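You operate a simulated robot arm through the tools that you are given. There is no shell and no other tool.

Carry out the task below with a simulated robot arm. There is one attempt and no reset: what you move stays moved.

## Task
Stop mill three, then its pump, shut its inlet and wipe up the paint drips.
Fine: the drips on the cabinet top, with the purple rag once the mill is stopped; put the rag back and leave the water running; leave the other controls as they are. What is to be rubbed or washed off counts as gone when no trace of it is left.

It is judged by the outcome, as a careful person would: the job done as asked, and still so three seconds after it is handed in. It fails if anything else is knocked over, pushed out of place, dropped, spilled or broken.

## Robot
A 6-joint arm with a two-finger gripper, fixed in place. Base frame: the origin is at the foot of the arm, x ahead of it, y to its left, z up. Units: m, degrees, N and s.
Its first joint turns from -166.0 to 166.0 degrees. Payload 3.43 kg.
The TCP is the grasp point between the finger pads, 0.02 m short of the fingertips. In the tool frame z runs along the fingers and y along their closing line. Largest opening 0.19 m; the body of the gripper starts 0.248 m behind the TCP.
Orientation is that of the tool frame in the base frame, as a unit quaternion [x, y, z, w]. With the fingers straight down and closing along the base's y, the tool's x points along the base's -x, its y along +y and its z along -z.

## Interface
- The arm moves only by the tool move_arm. Its argument "series" is a list of rows, each a list of 7 numbers: the shift along the tool's x, y, z in units of 40 mm (1.0 is 40 mm), then the turn, a rotation vector about the tool's x, y, z in units of 8 degrees (1.0 is 8 degrees), then the opening, from 0 (shut) to 1 (fully open). In form: [[tx, ty, tz, wx, wy, wz, hand], ...]. A call has 1 to 20 rows; each row shifts and turns the commanded pose from where the row before left it, along the tool's axes as they then stand. A call with a number of a shift or a turn outside -1 to 1 is refused whole. A row lasts 0.2 s, in which the tool goes at most 0.05 m and 8.6 degrees; a call with a longer step from one row to the next is refused whole, and so is a gripper value outside its range. Where a pose cannot be reached the arm comes as near as it can. A force on the tool above 40 N (or 10 N above the force at the start of the call, whichever is more), or a blocked arm, ends the call early, and 0.2 s more pass. Each finger travels about 0.045 m/s and halts on what it meets, pressing with about 31 N; the grip force reading is that of the motor and also rises with nothing between the fingers. The clock runs only during rows and for 0.2 s after the last one: add rows that do not move to give the fingers time. The reply holds the time, the measured pose of the TCP, the force on the tool along the base axes, the opening and the grip force, in the units named above and with some noise, with the torque about the TCP (base axes, N m) and any sound that the robot's microphone picked up, and new pictures: "views" is both (left out), scene, wrist or none.
- Cameras (640 x 400 px; columns grow to the right, rows downward): "scene" is fixed at [0.2197, -0.6491, 1.5452]; the picture's right is [0.75, -0.66, 0.00], its down [-0.18, -0.21, -0.96] and it looks along [0.63, 0.73, -0.27] (base axes); focal length 328 px, centre (320, 200). "wrist" rides on the gripper at [0.07, -0.008, -0.288] in the tool frame; the picture's right is [0.12, 0.99, 0.00], its down [-0.96, 0.11, -0.25] and it looks along [-0.25, 0.03, 0.97] (tool axes); focal length 261 px, centre (320, 200).
- raise_lower(by): slides the trunk up (or, below 0, down) by that many m; the arm rides with it, the base frame stays. It gives what a move gives, with no picture.
- point_at(camera, pixels): for up to 12 pixels [column, row] of the newest picture of that camera ("zoom" is the newest enlarged one), the place [x, y, z] in the base frame of the surface seen there, good to about 0.002 m. It takes no simulated time.
- enlarge(camera, box): a new picture of the part [left, top, right, bottom] of that camera's present view, enlarged. It takes no simulated time.
- close_job(): hands the job in; it is judged then, once.

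Leave the gripper open and the arm clear of the work at the hand-in unless told otherwise.

The tools are called after "Emit:" as a command line: name --pt "numbers of a row" for each row, then --argument value for the rest, lists and objects as JSON in quotes. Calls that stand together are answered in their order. move_arm: Moves the arm, as the interface text tells. Its arguments: {"type":"object","properties":{"series":{"type":"array"},"views":{"type":"string","enum":["both","scene","wrist","none"]}},"required":["series"]} The other tools are called the same way: raise_lower (by) slides the trunk up or down; point_at (camera, pixels) gives the place of the surface under pixels of a picture; enlarge (camera, box) takes an enlarged picture of a part of a camera's view; close_job () hands the job in.

At the start:

```text
time: 0.0
tcp_pos: [0.5823, 0.0887, 1.3572]
tool_rot: [0.0, 1.0, 0.0, 0.0]
contact_force: [0.0, 0.3, 0.7]
torque: [-0.02, 0.02, -0.02]
width: 0.1902
grip_force: 0.1
trunk travel left (down, up): [-0.185, 0.055]
```

scene: 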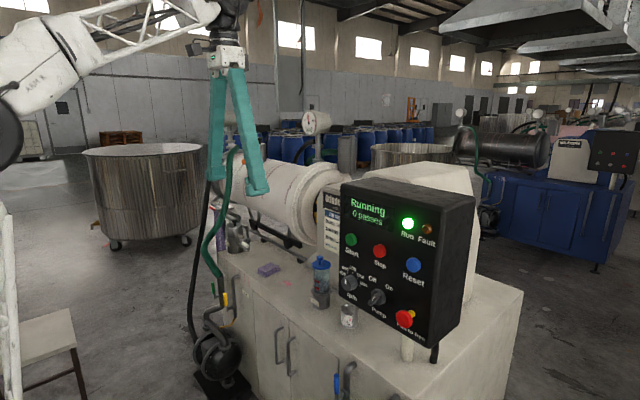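
wrist: 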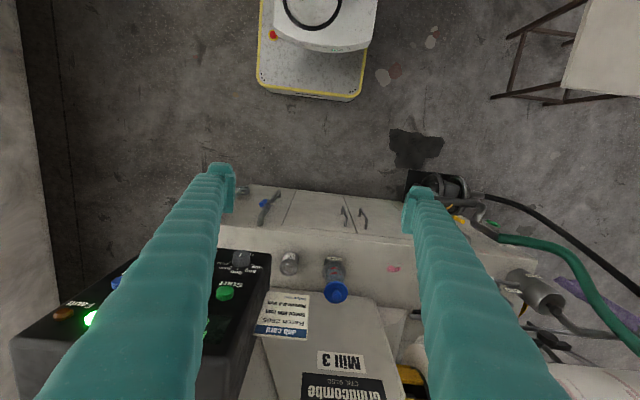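

I see a control box (Start, Stop, Reset, two knobs, emergency stop) on a cabinet. A purple rag is on the cabinet at about (268,270), with hoses and valves to its left. I'll enlarge these parts first.

Emit:
enlarge --camera "scene" --box '[320, 170, 480, 350]'

Emit:
enlarge --camera "scene" --box '[180, 220, 340, 320]'

Emit:
enlarge --camera "scene" --box '[180, 280, 380, 400]'

Emit:
enlarge --camera "wrist" --box '[220, 220, 420, 400]'

Emit:
enlarge --camera "scene" --box '[270, 90, 480, 220]'

```text
2.22 times, centred on (400, 260) of scene
```

zoom: 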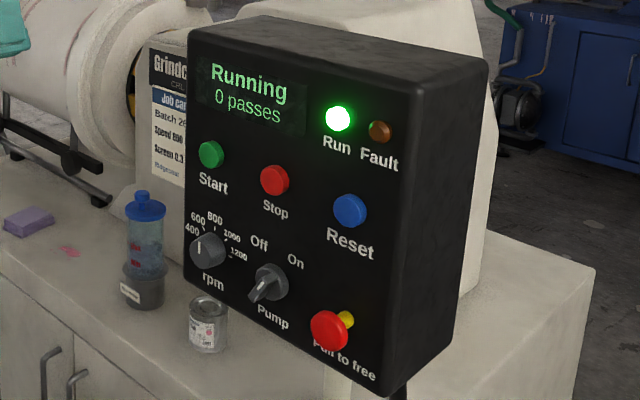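

```text
4.00 times, centred on (260, 270) of scene
```

zoom: 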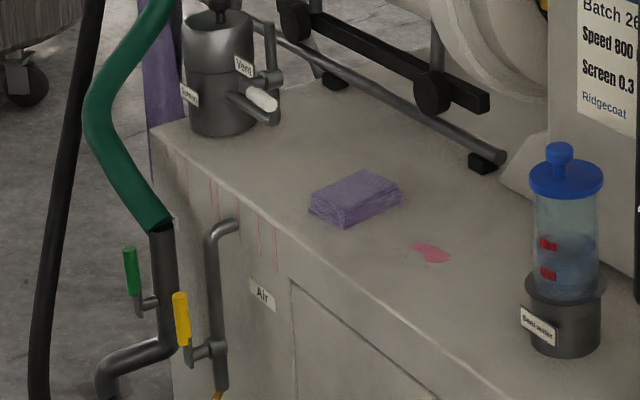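

```text
3.20 times, centred on (280, 340) of scene
```

zoom: 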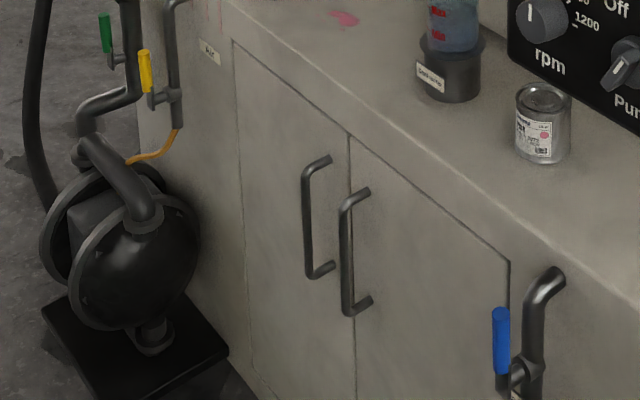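

```text
2.22 times, centred on (320, 310) of wrist
```

zoom: 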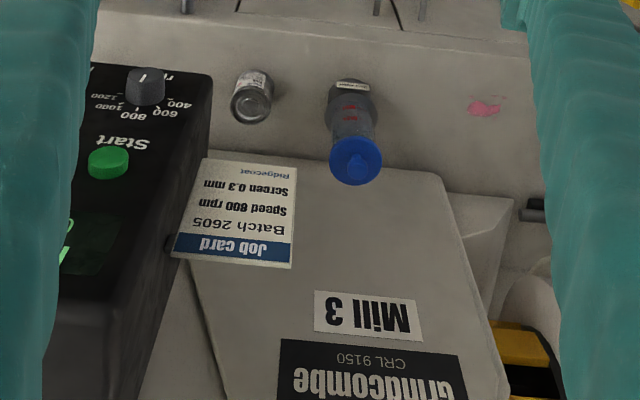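

```text
3.05 times, centred on (375, 155) of scene
```

zoom: 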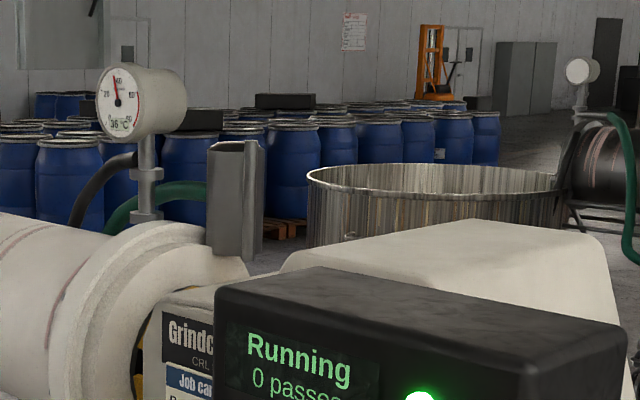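

Next I'll look closer at the pump knob, the E-stop, the valves at lower left and their labels.

Emit:
enlarge --camera "scene" --box '[335, 260, 425, 330]'

Emit:
point_at --camera "zoom" --pixels '[[100, 155], [290, 265], [490, 410], [250, 280], [320, 200], [400, 150], [500, 200], [200, 250], [130, 330], [480, 390]]'

Emit:
enlarge --camera "scene" --box '[195, 270, 265, 330]'

Emit:
point_at --camera "scene" --pixels '[[212, 285], [213, 293], [225, 294], [226, 305], [220, 300], [337, 378], [337, 390], [268, 270], [288, 283], [226, 280], [272, 262], [348, 312]]'

Emit:
point_at --camera "scene" --pixels '[[350, 240], [379, 251], [413, 265], [407, 224], [404, 318], [365, 245], [395, 250], [345, 190], [470, 200], [455, 330], [345, 285], [378, 297]]'

```text
5.71 times, centred on (380, 295) of scene
```

zoom: 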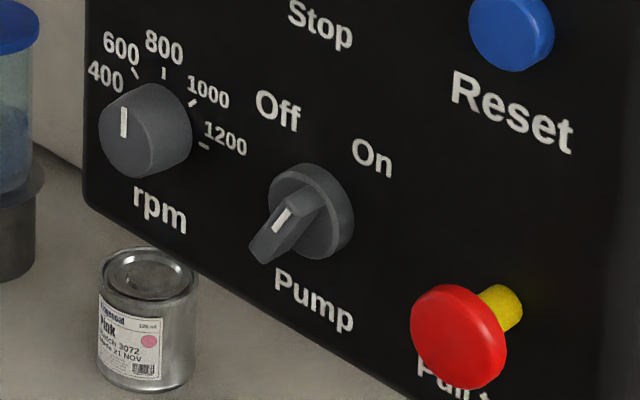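

```text
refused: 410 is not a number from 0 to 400
```

```text
6.67 times, centred on (230, 300) of scene
```

zoom: 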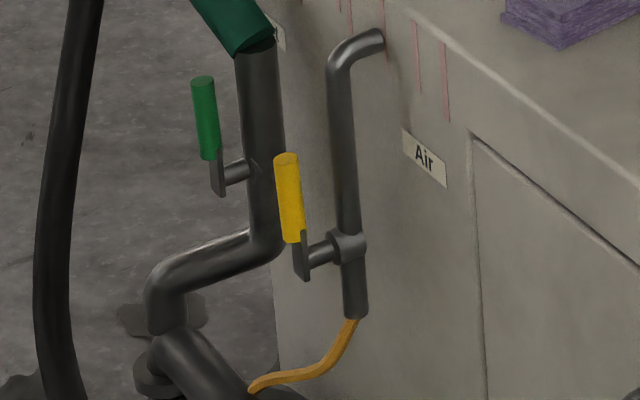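

```text
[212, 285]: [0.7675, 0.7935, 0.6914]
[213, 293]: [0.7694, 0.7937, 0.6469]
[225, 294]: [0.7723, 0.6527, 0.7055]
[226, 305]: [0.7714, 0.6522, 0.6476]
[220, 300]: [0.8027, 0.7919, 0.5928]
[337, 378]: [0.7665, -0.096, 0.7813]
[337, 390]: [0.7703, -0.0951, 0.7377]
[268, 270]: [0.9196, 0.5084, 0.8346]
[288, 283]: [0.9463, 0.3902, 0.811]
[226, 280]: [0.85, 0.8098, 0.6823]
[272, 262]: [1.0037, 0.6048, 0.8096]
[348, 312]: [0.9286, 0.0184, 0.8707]
```

```text
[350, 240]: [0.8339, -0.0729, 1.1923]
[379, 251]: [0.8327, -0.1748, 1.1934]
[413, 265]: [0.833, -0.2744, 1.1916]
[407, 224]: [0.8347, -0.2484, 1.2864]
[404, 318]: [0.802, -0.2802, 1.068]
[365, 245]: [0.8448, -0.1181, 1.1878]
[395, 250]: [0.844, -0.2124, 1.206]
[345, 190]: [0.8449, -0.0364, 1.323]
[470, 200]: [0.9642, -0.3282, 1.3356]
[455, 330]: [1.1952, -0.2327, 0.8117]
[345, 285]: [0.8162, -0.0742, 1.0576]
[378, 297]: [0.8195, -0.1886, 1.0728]
```

The panel is a vertical plane at x≈0.845, with Stop at about (0.833,-0.175,1.193). Now I'll read the labels near the green valve, the vent pot and the blue valve, and look for more drips on the cabinet top.

Emit:
enlarge --camera "scene" --box '[205, 255, 245, 280]'

Emit:
enlarge --camera "scene" --box '[210, 215, 270, 260]'

Emit:
enlarge --camera "scene" --box '[310, 350, 390, 400]'

Emit:
enlarge --camera "scene" --box '[250, 240, 330, 295]'

Emit:
enlarge --camera "scene" --box '[310, 300, 440, 390]'

Emit:
enlarge --camera "scene" --box '[420, 250, 530, 340]'

Emit:
enlarge --camera "wrist" --box '[400, 160, 640, 320]'

Emit:
enlarge --camera "wrist" --box '[200, 160, 440, 310]'

```text
16.00 times, centred on (225, 268) of scene
```

zoom: 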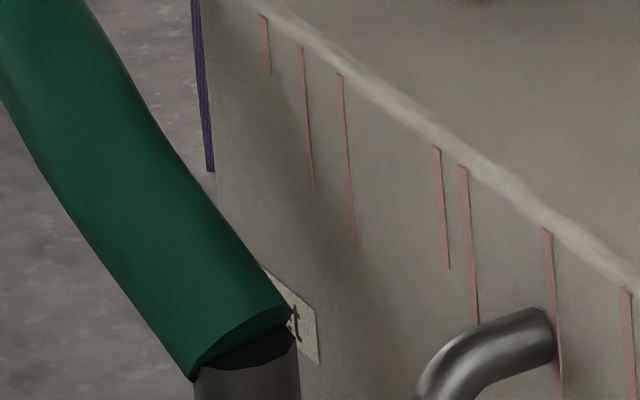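

```text
8.89 times, centred on (240, 238) of scene
```

zoom: 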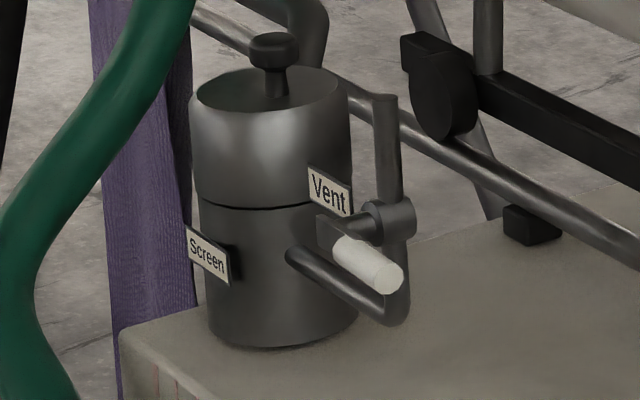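

```text
8.00 times, centred on (350, 375) of scene
```

zoom: 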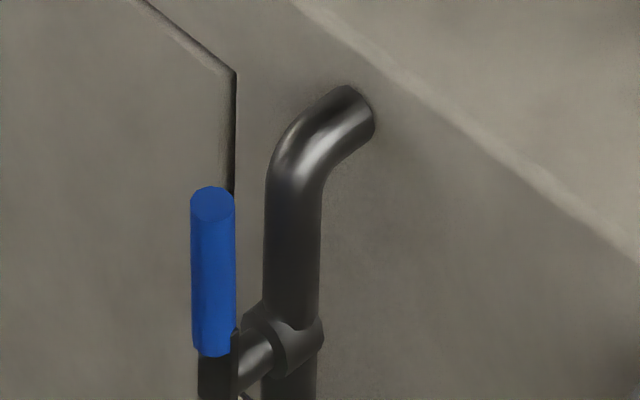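

```text
7.27 times, centred on (290, 268) of scene
```

zoom: 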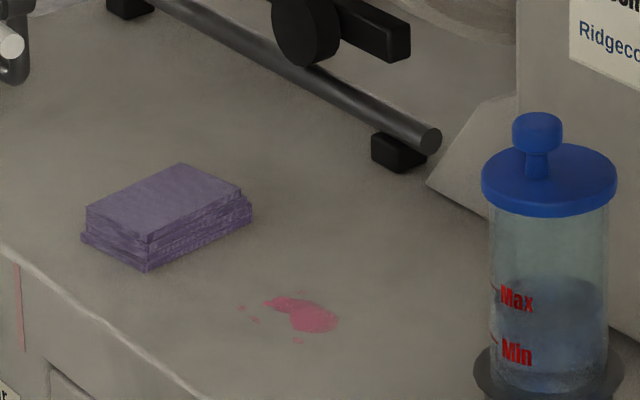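

```text
4.44 times, centred on (375, 345) of scene
```

zoom: 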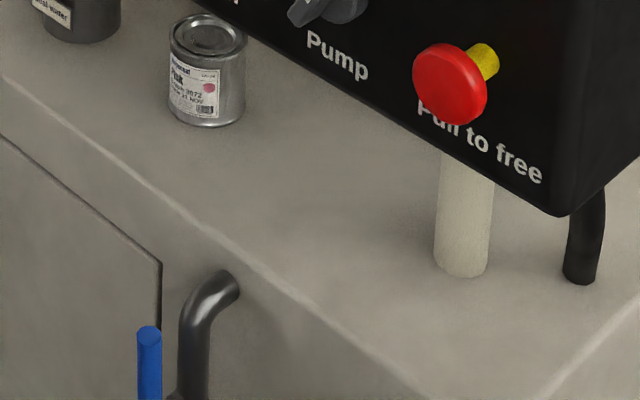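

```text
4.44 times, centred on (475, 295) of scene
```

zoom: 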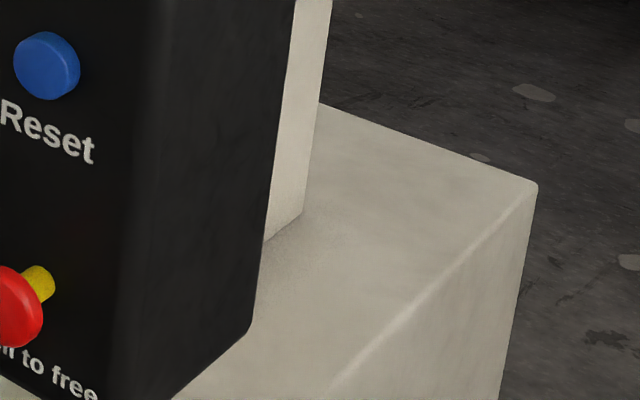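

```text
2.50 times, centred on (520, 240) of wrist
```

zoom: 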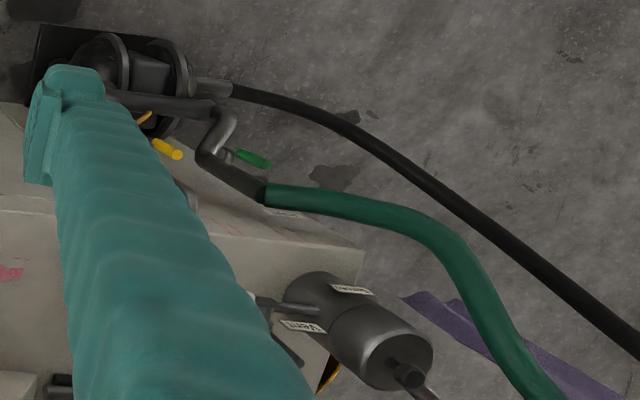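

```text
2.67 times, centred on (320, 235) of wrist
```

zoom: 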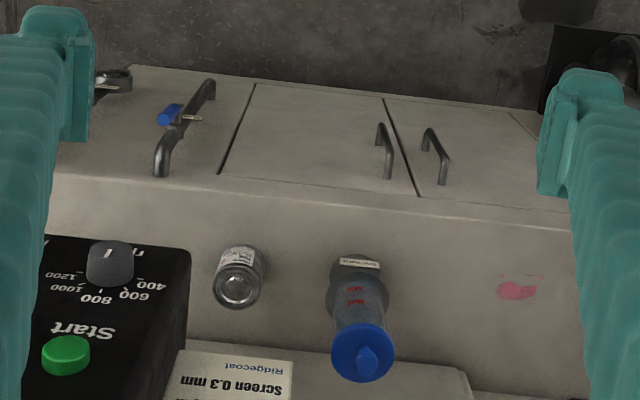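

The label by the green valve ends in "t" (probably "Inlet"), yellow is Air, and the white lever is Vent. I'll start with Stop by turning the tool to point along +x and closing the fingers, with the TCP held in place at (0.58,0.09,1.36) in clear air.

Emit:
move_arm --pt "0 0 0 0 -1 0 0" --pt "0 0 0 0 -1 0 0" --pt "0 0 0 0 -1 0 0" --pt "0 0 0 0 -1 0 0" --pt "0 0 0 0 -1 0 0" --pt "0 0 0 0 -1 0 0" --pt "0 0 0 0 -1 0 0" --pt "0 0 0 0 -1 0 0" --pt "0 0 0 0 -1 0 0" --pt "0 0 0 0 -1 0 0" --pt "0 0 0 0 -1 0 0" --pt "0 0 0 0 -0.25 0 0"

```text
time: 2.6
tcp_pos: [0.5817, 0.0895, 1.3574]
tool_rot: [0.001, 0.706, 0.001, 0.708]
contact_force: [0.4, -0.3, -0.5]
torque: [0.01, 0.03, -0.01]
width: 0.0002
grip_force: 30.8
trunk travel left (down, up): [-0.185, 0.055]
```

scene: 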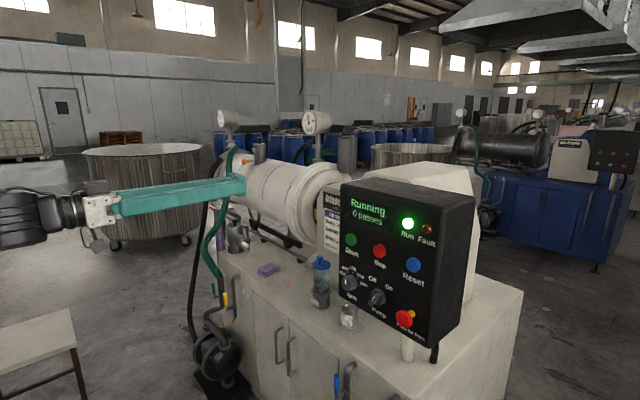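
wrist: 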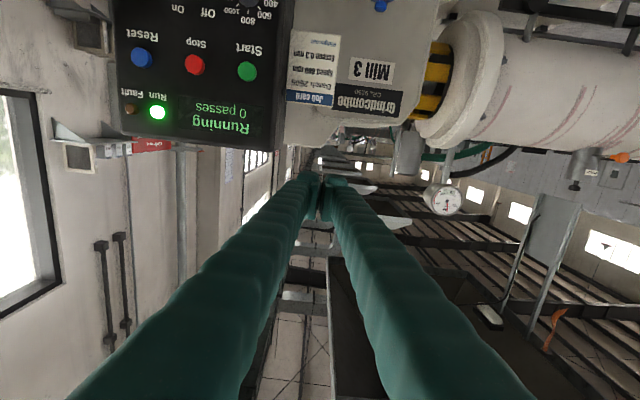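

The turn worked and the tool now points at the panel. Next I move to in front of Stop (TCP about (0.74,-0.175,1.193)), still short of the panel.

Emit:
move_arm --pt "0.41 -0.66 0.4 0 0 0 0" --pt "0.41 -0.66 0.4 0 0 0 0" --pt "0.41 -0.66 0.4 0 0 0 0" --pt "0.41 -0.66 0.4 0 0 0 0" --pt "0.41 -0.66 0.4 0 0 0 0" --pt "0.41 -0.66 0.4 0 0 0 0" --pt "0.41 -0.66 0.4 0 0 0 0" --pt "0.41 -0.66 0.4 0 0 0 0" --pt "0.41 -0.66 0.4 0 0 0 0" --pt "0.41 -0.66 0.4 0 0 0 0" --pt "0 0 0 0 0 0 0"

```text
time: 5.0
tcp_pos: [0.6309, 0.0109, 1.31]
tool_rot: [0.002, 0.707, -0.002, 0.707]
contact_force: [0.1, 0.8, 0.1]
torque: [0.0, -0.03, -0.01]
width: 0.0004
grip_force: 30.4
out of reach, approached as far as the arm can: row 4, 5, 6, 7, 8, 9, 10
trunk travel left (down, up): [-0.185, 0.055]
```

scene: 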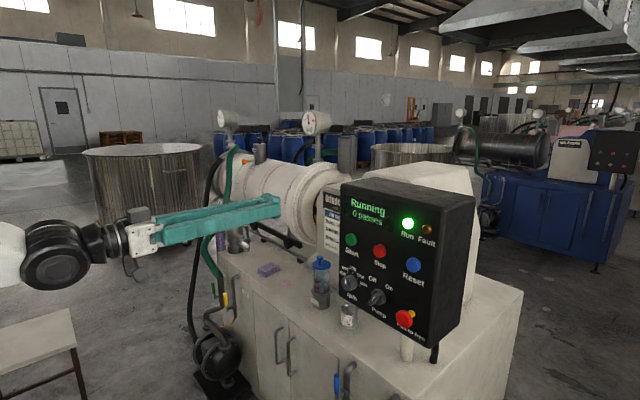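
wrist: 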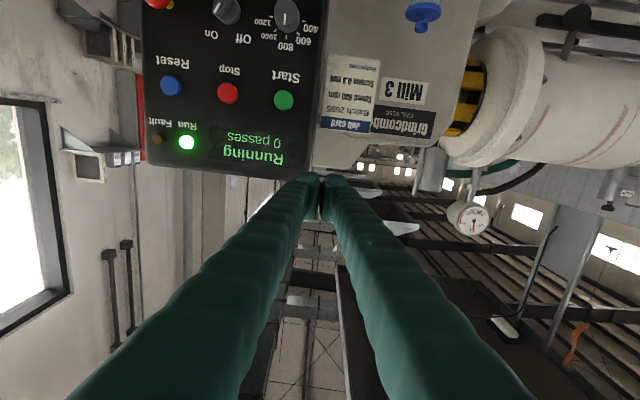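

The arm stopped at (0.63,0.01,1.31), where the wrist is too near the base axis. I'll run one still row to see where the commanded pose is now.

Emit:
move_arm --pt "0 0 0 0 0 0 0" --views "none"

```text
time: 5.4
tcp_pos: [0.631, 0.0111, 1.31]
tool_rot: [0.003, 0.707, -0.003, 0.707]
contact_force: [0.5, -0.1, -0.2]
torque: [0.02, 0.0, 0.03]
width: 0.0003
grip_force: 31.3
trunk travel left (down, up): [-0.185, 0.055]
```

The pose holds. I'll check how far forward the job-card face and the panel edge stand, so the path around them is clear.

Emit:
point_at --camera "scene" --pixels '[[333, 210], [333, 240], [321, 262], [309, 210], [300, 190], [342, 200], [340, 270], [377, 180], [308, 122]]'

Emit:
point_at --camera "wrist" --pixels '[[228, 93], [283, 99], [171, 86], [230, 10], [285, 15], [420, 10]]'

Emit:
enlarge --camera "wrist" --box '[140, 0, 340, 120]'

```text
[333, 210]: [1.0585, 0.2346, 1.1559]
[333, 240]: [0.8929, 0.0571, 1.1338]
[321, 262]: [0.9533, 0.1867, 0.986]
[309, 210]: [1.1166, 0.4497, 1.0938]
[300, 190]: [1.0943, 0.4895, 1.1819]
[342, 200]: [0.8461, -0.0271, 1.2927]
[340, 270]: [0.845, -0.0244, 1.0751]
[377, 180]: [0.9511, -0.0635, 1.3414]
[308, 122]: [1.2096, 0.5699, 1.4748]
```

```text
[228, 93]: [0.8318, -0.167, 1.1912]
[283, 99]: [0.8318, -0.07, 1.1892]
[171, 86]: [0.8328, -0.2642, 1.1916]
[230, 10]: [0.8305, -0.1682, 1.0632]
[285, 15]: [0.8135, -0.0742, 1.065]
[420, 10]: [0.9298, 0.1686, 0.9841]
```

```text
3.20 times, centred on (240, 60) of wrist
```

zoom: 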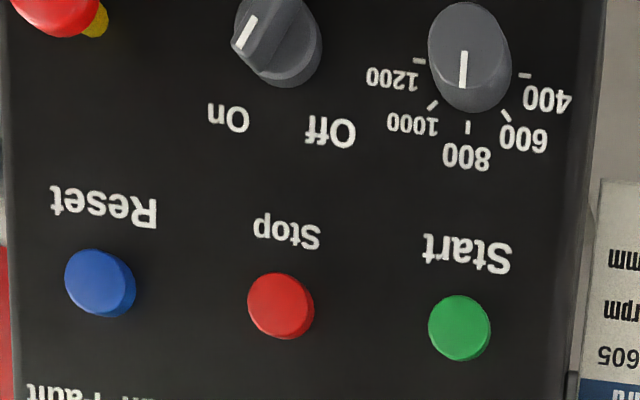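

Nothing stands nearer than x≈0.83, so I move forward to x≈0.73 first, then sideways and down to face Stop (y≈-0.17, z≈1.192).

Emit:
move_arm --pt "0 0 0.8 0 0 0 0" --pt "0 0 0.8 0 0 0 0" --pt "0 0 0.8 0 0 0 0" --pt "0.4 -0.65 0 0 0 0 0" --pt "0.4 -0.65 0 0 0 0 0" --pt "0.4 -0.65 0 0 0 0 0" --pt "0.4 -0.65 0 0 0 0 0" --pt "0.45 -0.65 0 0 0 0 0" --pt "0.45 -0.65 0 0 0 0 0" --pt "0.45 -0.65 0 0 0 0 0" --pt "0 0 0 0 0 0 0"

```text
time: 7.8
tcp_pos: [0.7162, 0.0254, 1.2828]
tool_rot: [0.004, 0.708, -0.004, 0.706]
contact_force: [0.2, 0.1, -0.3]
torque: [-0.01, 0.0, 0.02]
width: 0.0002
grip_force: 30.7
out of reach, approached as far as the arm can: row 2, 3, 4, 5, 6, 7, 8, 9, 10
trunk travel left (down, up): [-0.185, 0.055]
```

scene: 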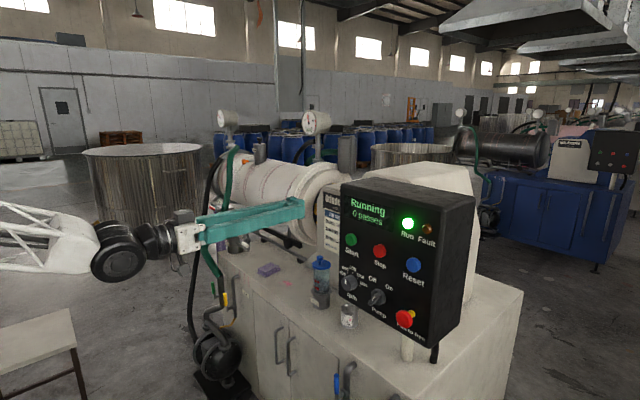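
wrist: 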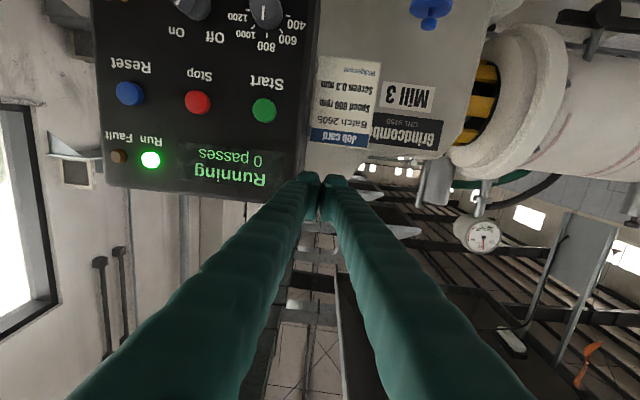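

Sideways motion is still blocked with the tool level. I'll tilt it back to about 45° down, which should free the wrist, then try moving toward Stop again, staying at x≤0.74.

Emit:
move_arm --pt "0 0 0 0 1 0 0" --pt "0 0 0 0 1 0 0" --pt "0 0 0 0 1 0 0" --pt "0 0 0 0 1 0 0" --pt "0 0 0 0 1 0 0" --pt "0 -0.8 0 0 0 0 0" --pt "0 -0.8 0 0 0 0 0" --pt "0 -0.8 0 0 0 0 0" --pt "0 -0.8 0 0 0 0 0" --pt "0 -0.8 0 0 0 0 0" --pt "0 -0.8 0 0 0 0 0" --pt "0 0 0 0 0 0 0"

```text
time: 10.4
tcp_pos: [0.7028, -0.2149, 1.2959]
tool_rot: [0.045, 0.843, -0.054, 0.533]
contact_force: [0.0, -0.2, 0.0]
torque: [0.0, 0.01, 0.02]
width: 0.0
grip_force: 30.9
out of reach, approached as far as the arm can: row 2, 3, 4, 5
trunk travel left (down, up): [-0.185, 0.055]
```

scene: 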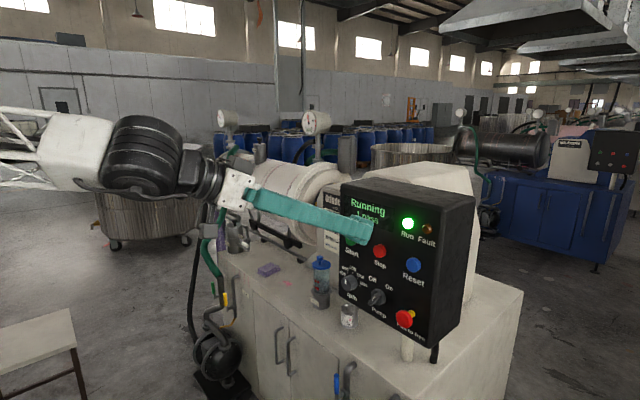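
wrist: 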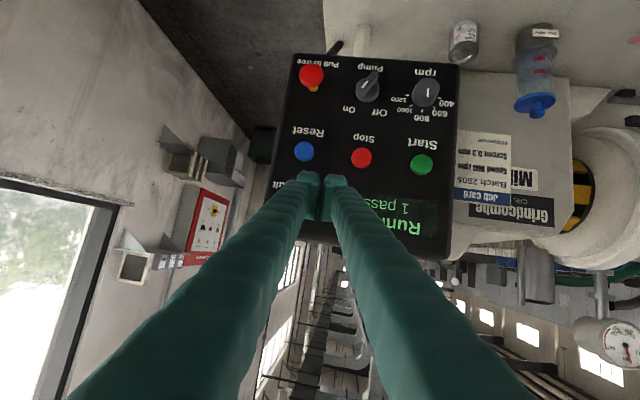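

The tool now points about 25° below level and is freed, and the display reads "1 pass". Next I bring the fingertips to just in front of Stop (wrist pixel (361,157)), about 3 cm short of it.

Emit:
move_arm --pt "0.46 0.39 0.66 0 0 0 0" --pt "0.46 0.39 0.66 0 0 0 0" --pt "0.46 0.39 0.66 0 0 0 0" --pt "0.46 0.38 0.66 0 0 0 0" --pt "0 0 0 0 0 0 0"

```text
time: 11.6
tcp_pos: [0.7674, -0.1862, 1.187]
tool_rot: [0.058, 0.843, -0.064, 0.531]
contact_force: [-0.1, -0.4, -0.3]
torque: [-0.04, -0.01, 0.03]
width: 0.0
grip_force: 31.2
trunk travel left (down, up): [-0.185, 0.055]
```

scene: 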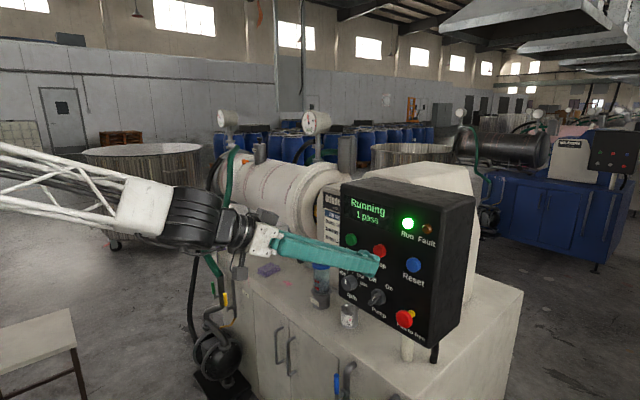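
wrist: 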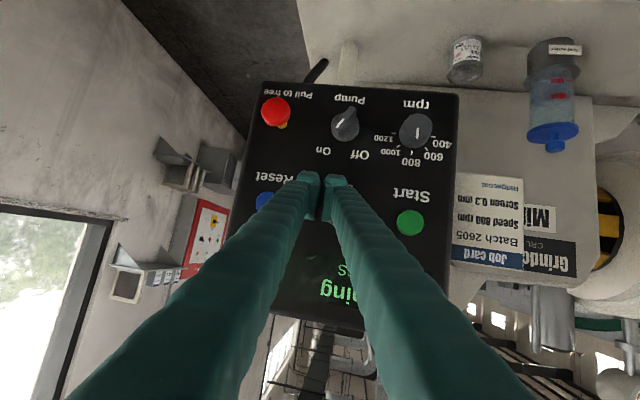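

It settled at y=-0.186, about 2 cm off, so I correct sideways by +0.02 and check.

Emit:
move_arm --pt "0.1 0.5 0.1 0 0 0 0" --pt "0 0 0 0 0 0 0" --views "wrist"

Emit:
enlarge --camera "scene" --box '[330, 210, 430, 280]'

```text
time: 12.2
tcp_pos: [0.7724, -0.1656, 1.1803]
tool_rot: [0.057, 0.843, -0.063, 0.532]
contact_force: [-0.6, 0.1, 0.3]
torque: [0.01, -0.02, -0.02]
width: 0.0003
grip_force: 31.6
trunk travel left (down, up): [-0.185, 0.055]
```

wrist: 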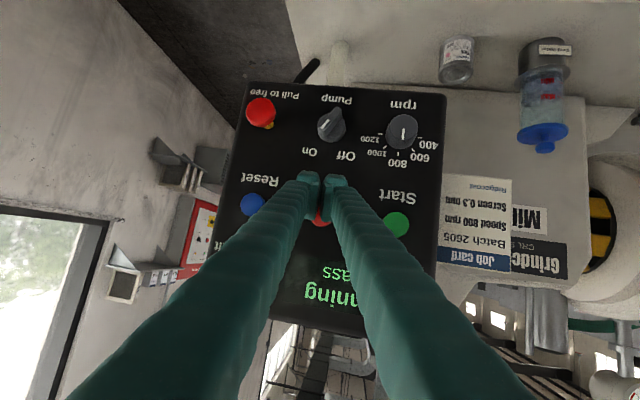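

```text
5.71 times, centred on (380, 245) of scene
```

zoom: 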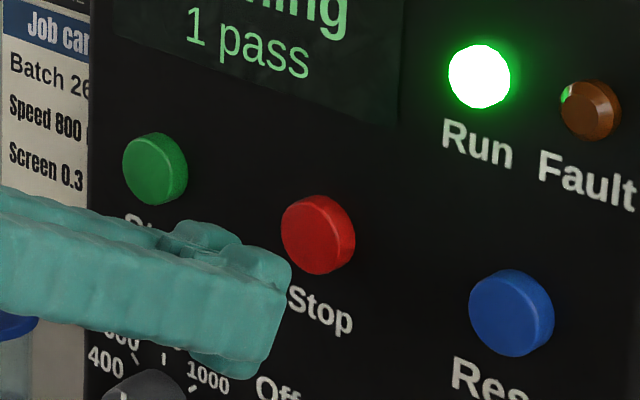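

Stop is dead ahead of the fingertips. I push along +x in 8 mm rows; contact is expected at about x≈0.805.

Emit:
move_arm --pt "-0.086 0.033 0.178 0 0 0 0" --pt "-0.086 0.033 0.178 0 0 0 0" --pt "-0.086 0.033 0.178 0 0 0 0" --pt "-0.086 0.033 0.178 0 0 0 0" --pt "-0.05 0.02 0.1 0 0 0 0" --views "scene"

Emit:
enlarge --camera "scene" --box '[330, 180, 460, 280]'

```text
time: 13.4
tcp_pos: [0.8076, -0.1659, 1.1803]
tool_rot: [0.056, 0.842, -0.062, 0.533]
contact_force: [-0.8, 0.0, -0.6]
torque: [-0.02, 0.03, -0.01]
width: 0.0
grip_force: 30.6
trunk travel left (down, up): [-0.185, 0.055]
```

scene: 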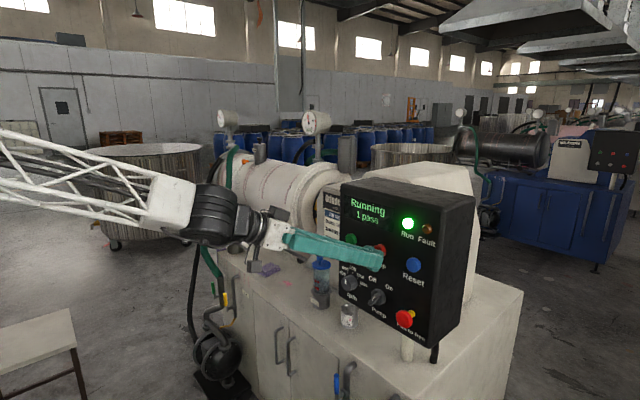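

```text
4.00 times, centred on (395, 230) of scene
```

zoom: 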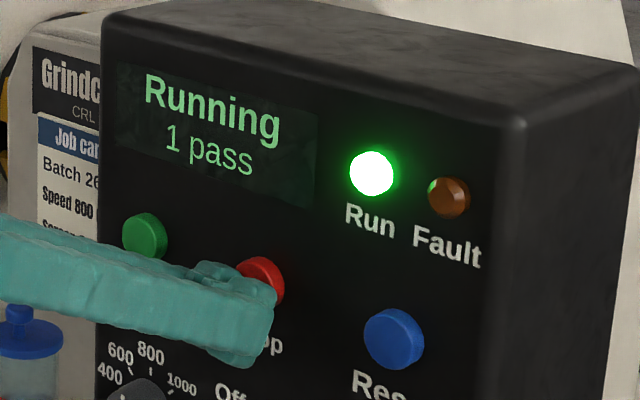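

No contact yet at x=0.808, so I push on in 3 mm rows.

Emit:
move_arm --pt "-0.032 0.012 0.067 0 0 0 0" --pt "-0.032 0.012 0.067 0 0 0 0" --pt "-0.032 0.012 0.067 0 0 0 0" --pt "-0.032 0.012 0.067 0 0 0 0" --views "scene"

Emit:
enlarge --camera "scene" --box '[330, 180, 460, 280]'

```text
time: 14.4
tcp_pos: [0.8175, -0.1666, 1.1791]
tool_rot: [0.058, 0.842, -0.064, 0.533]
contact_force: [-33.4, 1.3, 4.3]
torque: [0.01, -0.32, 0.37]
width: 0.0
grip_force: 30.9
trunk travel left (down, up): [-0.185, 0.055]
heard: click
```

scene: 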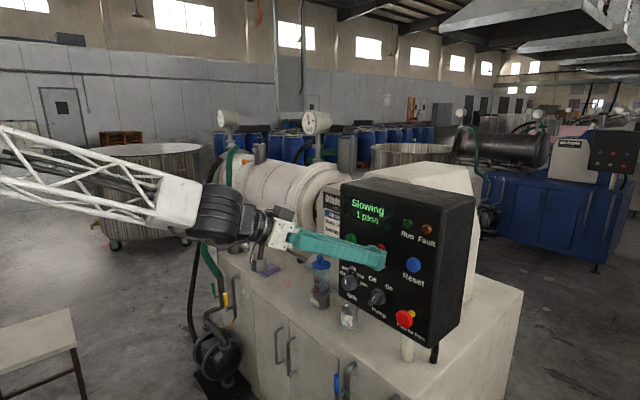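

```text
4.00 times, centred on (395, 230) of scene
```

zoom: 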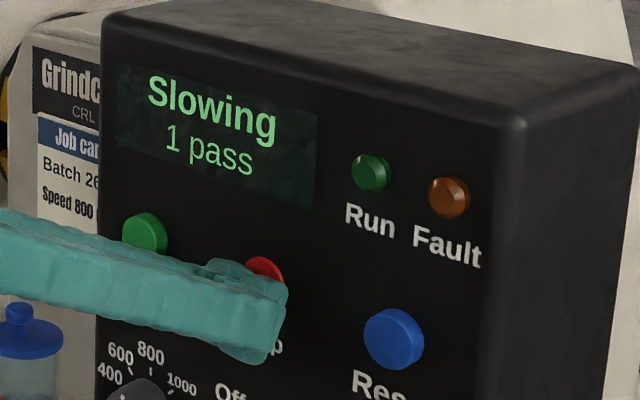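

A click was heard, the Run lamp went out and the display shows "Slowing". I back off 8 cm, and wait for the mill to stop before touching the pump.

Emit:
move_arm --pt "0.3 -0.12 -0.62 0 0 0 0" --pt "0.3 -0.12 -0.62 0 0 0 0" --pt "0.3 -0.12 -0.62 0 0 0 0" --pt "0 0 0 0 0 0 0.1" --pt "0 0 0 0 0 0 0.1"

Emit:
enlarge --camera "wrist" --box '[240, 50, 420, 170]'

Emit:
enlarge --camera "scene" --box '[330, 180, 460, 330]'

```text
time: 15.6
tcp_pos: [0.7372, -0.1665, 1.178]
tool_rot: [0.057, 0.842, -0.063, 0.532]
contact_force: [-0.5, -0.4, -0.5]
torque: [-0.01, 0.01, -0.01]
width: 0.0189
grip_force: 0.0
trunk travel left (down, up): [-0.185, 0.055]
```

scene: 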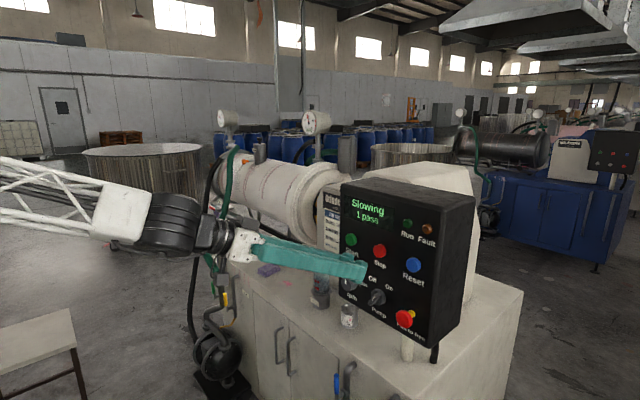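
wrist: 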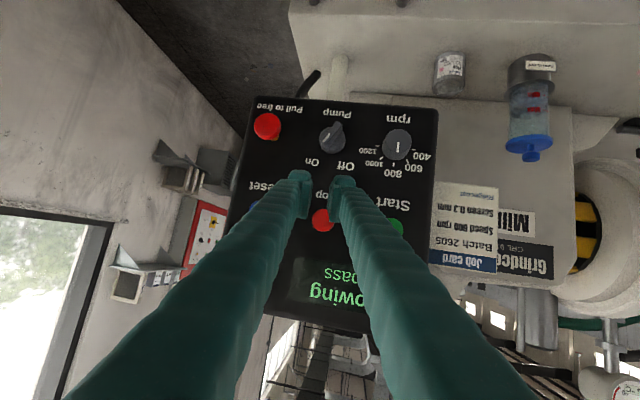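

```text
3.33 times, centred on (330, 110) of wrist
```

zoom: 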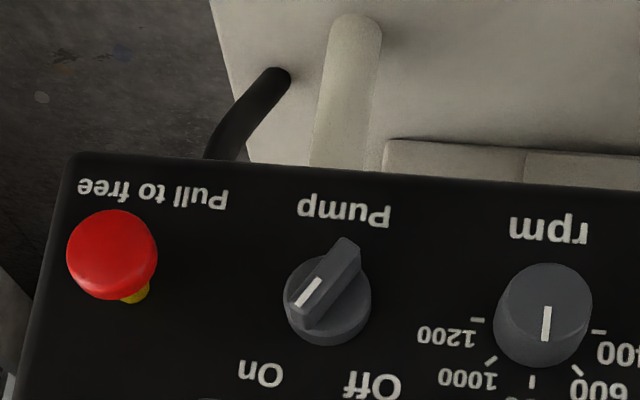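

```text
2.67 times, centred on (395, 255) of scene
```

zoom: 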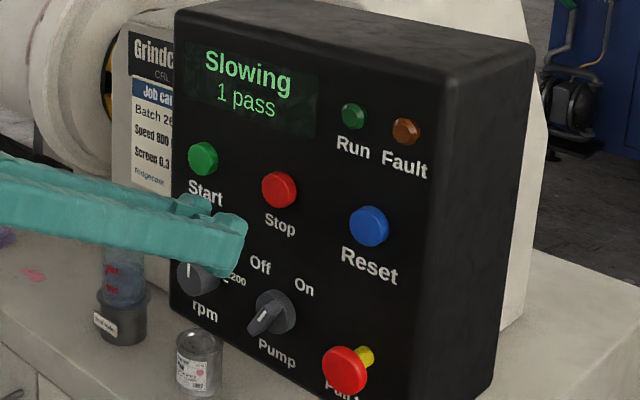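

I'll zoom in on the pump knob from the wrist camera and measure its bar, disc and face.

Emit:
enlarge --camera "wrist" --box '[300, 110, 364, 150]'

Emit:
point_at --camera "wrist" --pixels '[[324, 141], [327, 137], [331, 132], [336, 127], [338, 124], [340, 140], [325, 130], [330, 146], [344, 150]]'

```text
10.00 times, centred on (332, 130) of wrist
```

zoom: 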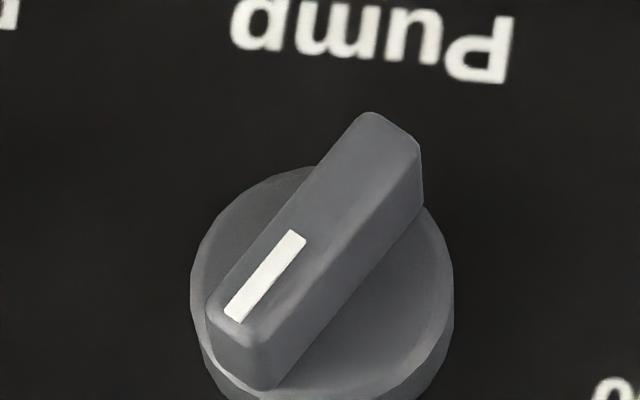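

```text
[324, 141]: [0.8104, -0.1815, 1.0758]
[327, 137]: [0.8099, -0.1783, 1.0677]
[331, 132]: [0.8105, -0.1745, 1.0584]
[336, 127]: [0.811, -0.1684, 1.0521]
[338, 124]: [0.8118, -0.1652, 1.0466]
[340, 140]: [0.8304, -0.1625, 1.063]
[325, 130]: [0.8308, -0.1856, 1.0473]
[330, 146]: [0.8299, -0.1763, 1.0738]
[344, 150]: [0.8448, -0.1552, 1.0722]
```

The pump bar runs from its pointer end at (y≈-0.184, z≈1.08) to its tail at (-0.163,1.043), with its front at x≈0.81, so it points to On. Once the mill stops I plan to push the pointer end toward +y with closed fingers. For now I shift to the right of the bar, still 8 cm away, and level the tool.

Emit:
move_arm --pt "0.65 -0.42 0.39 0 0 0 0" --pt "0.65 -0.42 0.39 0 0 0 0" --pt "0.65 -0.42 0.39 0 0 0 0" --pt "0 0 0 -0.6 0 -0.3 0" --pt "0 0 0 -0.6 0 -0.3 0" --pt "0 0 0 0 -0.8 0 0" --pt "0 0 0 0 -0.8 0 0" --pt "0 0 0 0 -0.8 0 0" --pt "0 0 0 0 0 0 0"

Emit:
enlarge --camera "scene" --box '[330, 180, 460, 330]'

```text
time: 17.6
tcp_pos: [0.735, -0.2228, 1.0906]
tool_rot: [-0.025, 0.746, -0.011, 0.666]
contact_force: [-0.3, 0.2, -1.0]
torque: [-0.01, -0.01, -0.03]
width: 0.0001
grip_force: 30.7
trunk travel left (down, up): [-0.185, 0.055]
```

scene: 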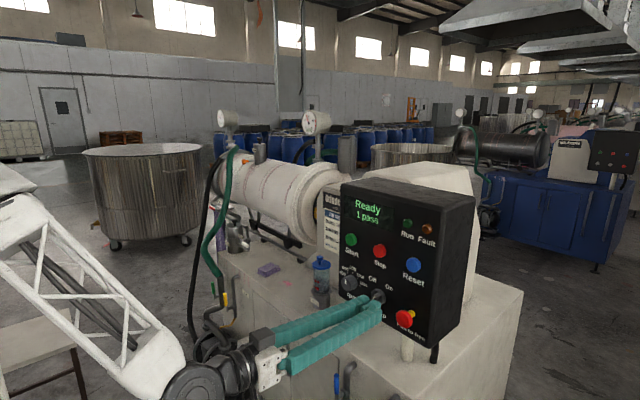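
wrist: 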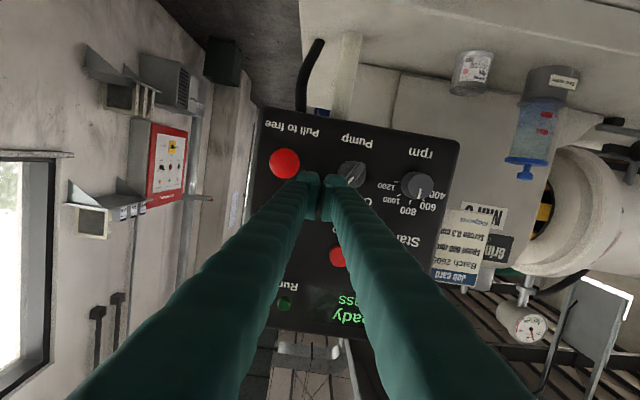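

```text
2.67 times, centred on (395, 255) of scene
```

zoom: 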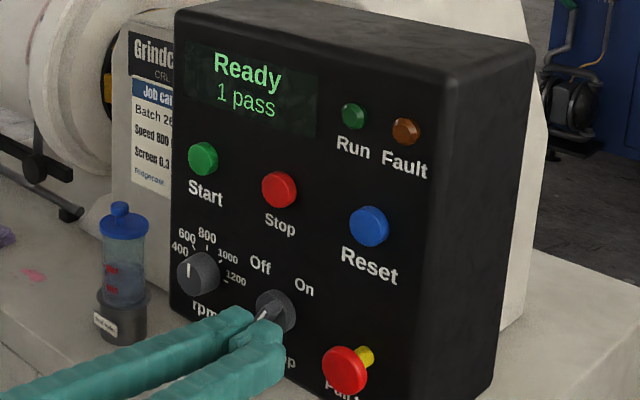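

The display reads "Ready", so the mill has stopped. The tool is nearly level beside the pump knob, so I advance along +x until the fingertips are beside the bar at x≈0.826.

Emit:
move_arm --pt "-0.069 -0.011 0.44 0 0 0 0" --pt "-0.069 -0.011 0.44 0 0 0 0" --pt "-0.069 -0.011 0.44 0 0 0 0" --pt "-0.069 -0.011 0.44 0 0 0 0" --pt "0 0 0 0 0 0 0"

Emit:
enlarge --camera "scene" --box '[330, 250, 430, 320]'

Emit:
enlarge --camera "wrist" --box '[270, 130, 400, 220]'

```text
time: 18.8
tcp_pos: [0.806, -0.2231, 1.093]
tool_rot: [-0.024, 0.745, -0.011, 0.666]
contact_force: [0.3, 0.5, -0.7]
torque: [0.0, -0.01, 0.01]
width: 0.0
grip_force: 30.7
trunk travel left (down, up): [-0.185, 0.055]
```

scene: 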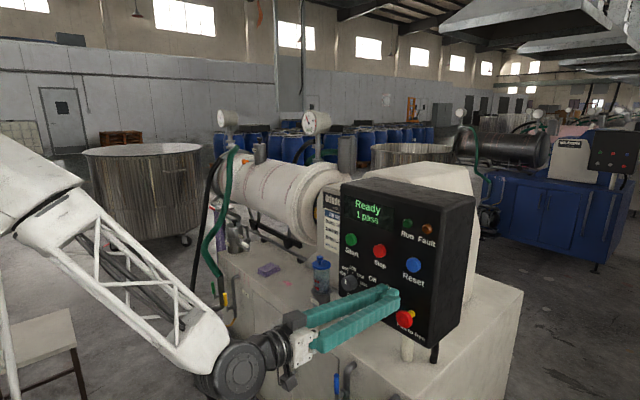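
wrist: 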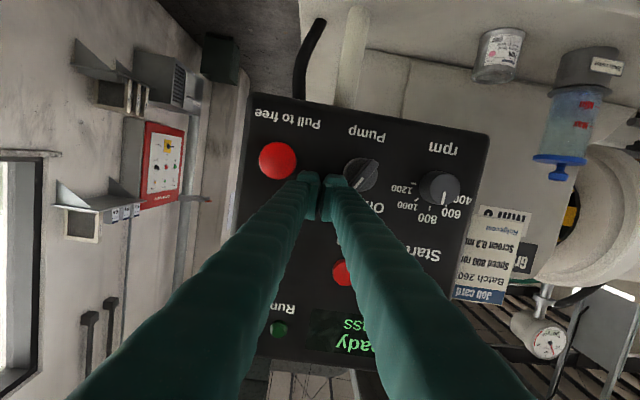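

```text
5.71 times, centred on (380, 285) of scene
```

zoom: 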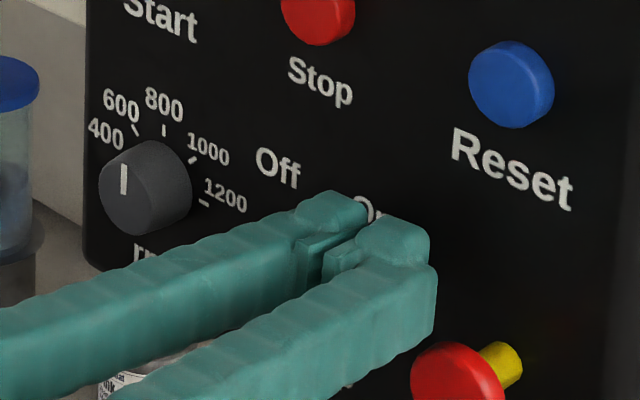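

```text
4.44 times, centred on (335, 175) of wrist
```

zoom: 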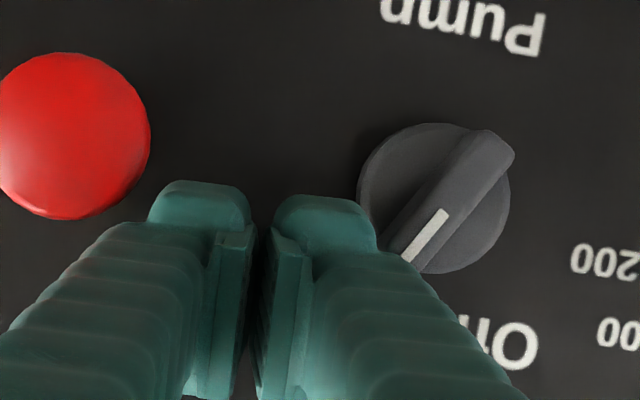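

The fingers are just right of the bar. I push toward +y in small rows, about 26 mm in all, and watch force and sound.

Emit:
move_arm --pt "0 0.12 0 0 0 0 0" --pt "0 0.12 0 0 0 0 0" --pt "0 0.12 0 0 0 0 0" --pt "0 0.1 0 0 0 0 0" --pt "0 0.1 0 0 0 0 0" --pt "0 0.1 0 0 0 0 0" --views "wrist"

Emit:
enlarge --camera "wrist" --box '[270, 130, 400, 220]'

```text
time: 20.2
tcp_pos: [0.8072, -0.2032, 1.0929]
tool_rot: [-0.02, 0.745, -0.013, 0.666]
contact_force: [-11.7, -48.9, 2.8]
torque: [-0.84, 0.2, 0.06]
width: 0.0
grip_force: 30.6
trunk travel left (down, up): [-0.185, 0.055]
stopped in row 6: the force on the tool passed its limit at 46 N (the readings are from after the stop); the commanded pose is now the measured one
```

wrist: 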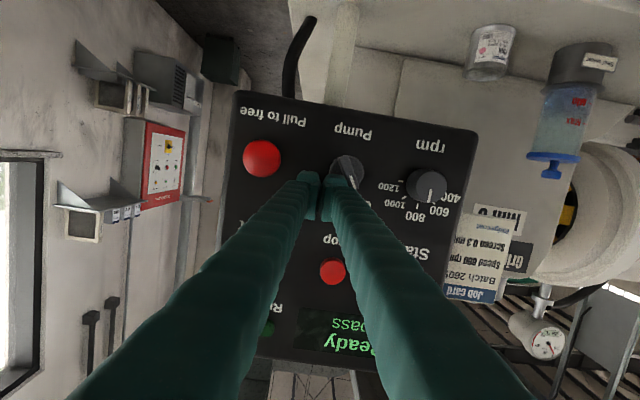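

```text
4.44 times, centred on (335, 175) of wrist
```

zoom: 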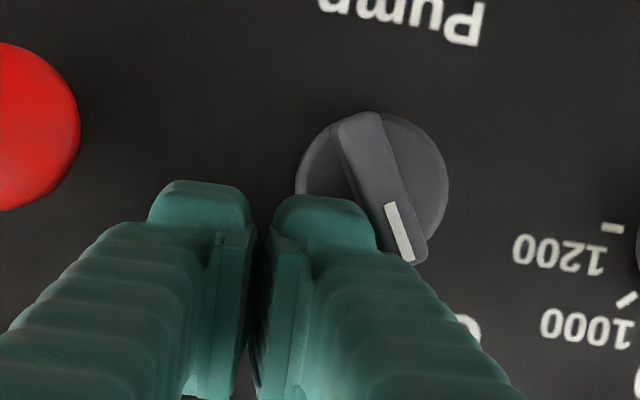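

The bar now leans about 27° toward Off, the mirror of its earlier On lean, and it stopped hard at 46 N. I back away and inspect it.

Emit:
move_arm --pt "0 -0.35 0 0 0 0 0" --pt "0 0 -0.8 0 0 0 0" --pt "0 0 -0.8 0 0 0 0" --pt "0 0 -0.8 0 0 0 0" --pt "0 0 -0.8 0 0 0 0" --pt "0 0 0 0 0 0 0"

Emit:
enlarge --camera "wrist" --box '[260, 90, 440, 210]'

Emit:
enlarge --camera "scene" --box '[330, 180, 460, 330]'

```text
time: 21.6
tcp_pos: [0.6903, -0.2213, 1.1215]
tool_rot: [-0.026, 0.747, -0.01, 0.664]
contact_force: [-0.5, 0.9, 0.8]
torque: [0.02, -0.03, 0.01]
width: 0.0
grip_force: 30.7
out of reach, approached as far as the arm can: row 4, 5
trunk travel left (down, up): [-0.185, 0.055]
```

scene: 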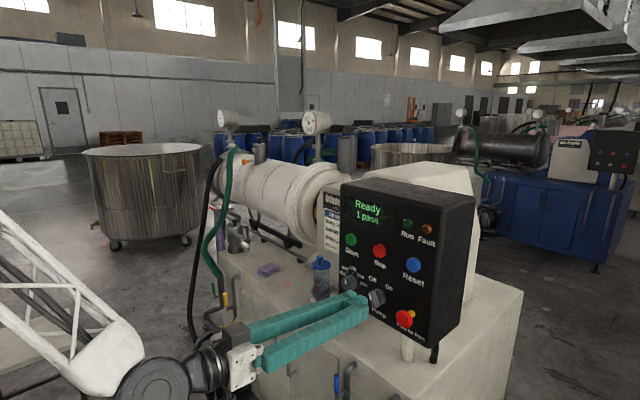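
wrist: 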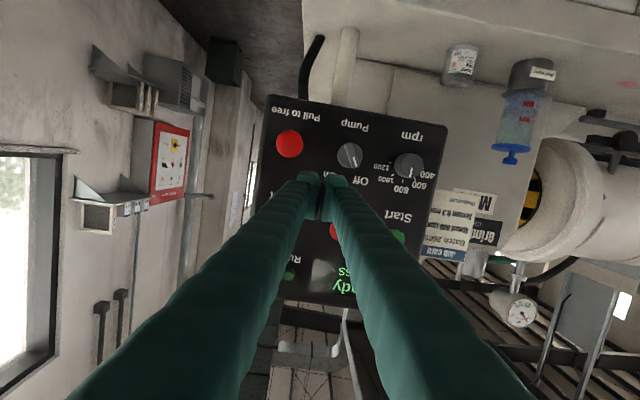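

```text
3.33 times, centred on (350, 150) of wrist
```

zoom: 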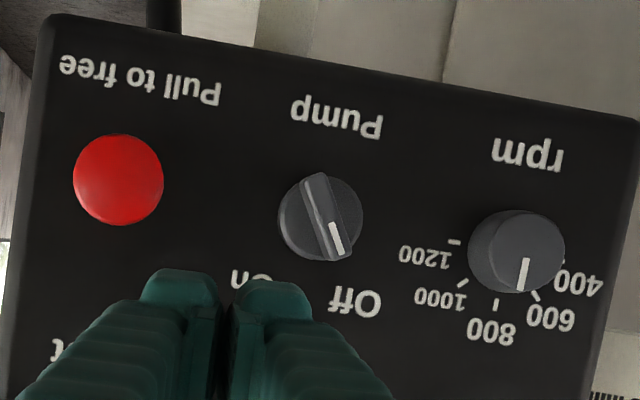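

```text
2.67 times, centred on (395, 255) of scene
```

zoom: 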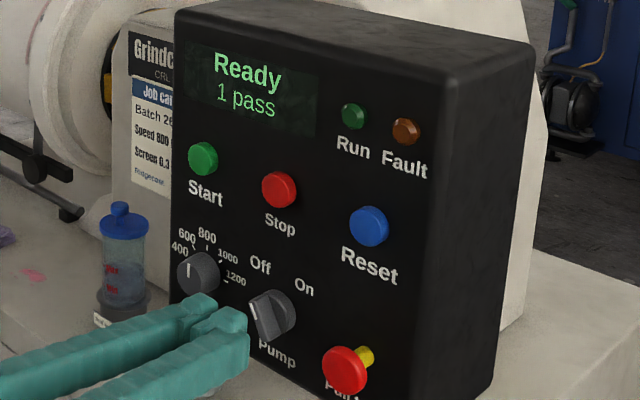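

The pointer is on Off, the display reads Ready and all other controls are unchanged. Next is the inlet valve at far left, so I tilt the tool down by 40° and lift before swinging left.

Emit:
move_arm --pt "-0.5 0 0 0 1 0 0" --pt "-0.5 0 0 0 1 0 0" --pt "-0.5 0 0 0 1 0 0" --pt "-0.5 0 0 0 1 0 0" --pt "-0.5 0 0 0 1 0 0" --pt "-0.6 0 -0.6 0 0 0 0" --pt "-0.6 0 -0.6 0 0 0 0" --pt "0 0 0 0 0 0 0" --views "scene"

```text
time: 23.4
tcp_pos: [0.7281, -0.2136, 1.2813]
tool_rot: [-0.02, 0.929, -0.018, 0.37]
contact_force: [0.0, 0.0, 0.7]
torque: [0.02, -0.02, -0.03]
width: 0.0
grip_force: 31.6
trunk travel left (down, up): [-0.185, 0.055]
```

scene: 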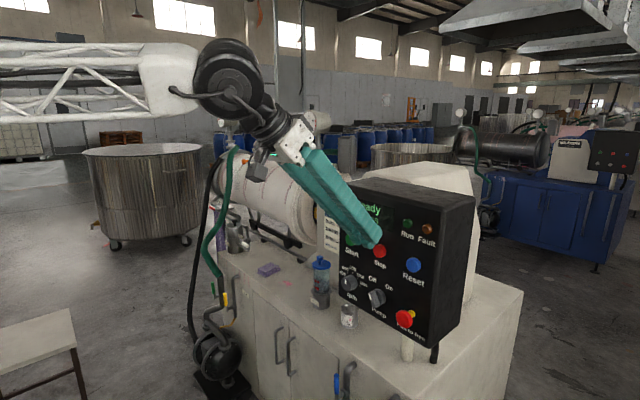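

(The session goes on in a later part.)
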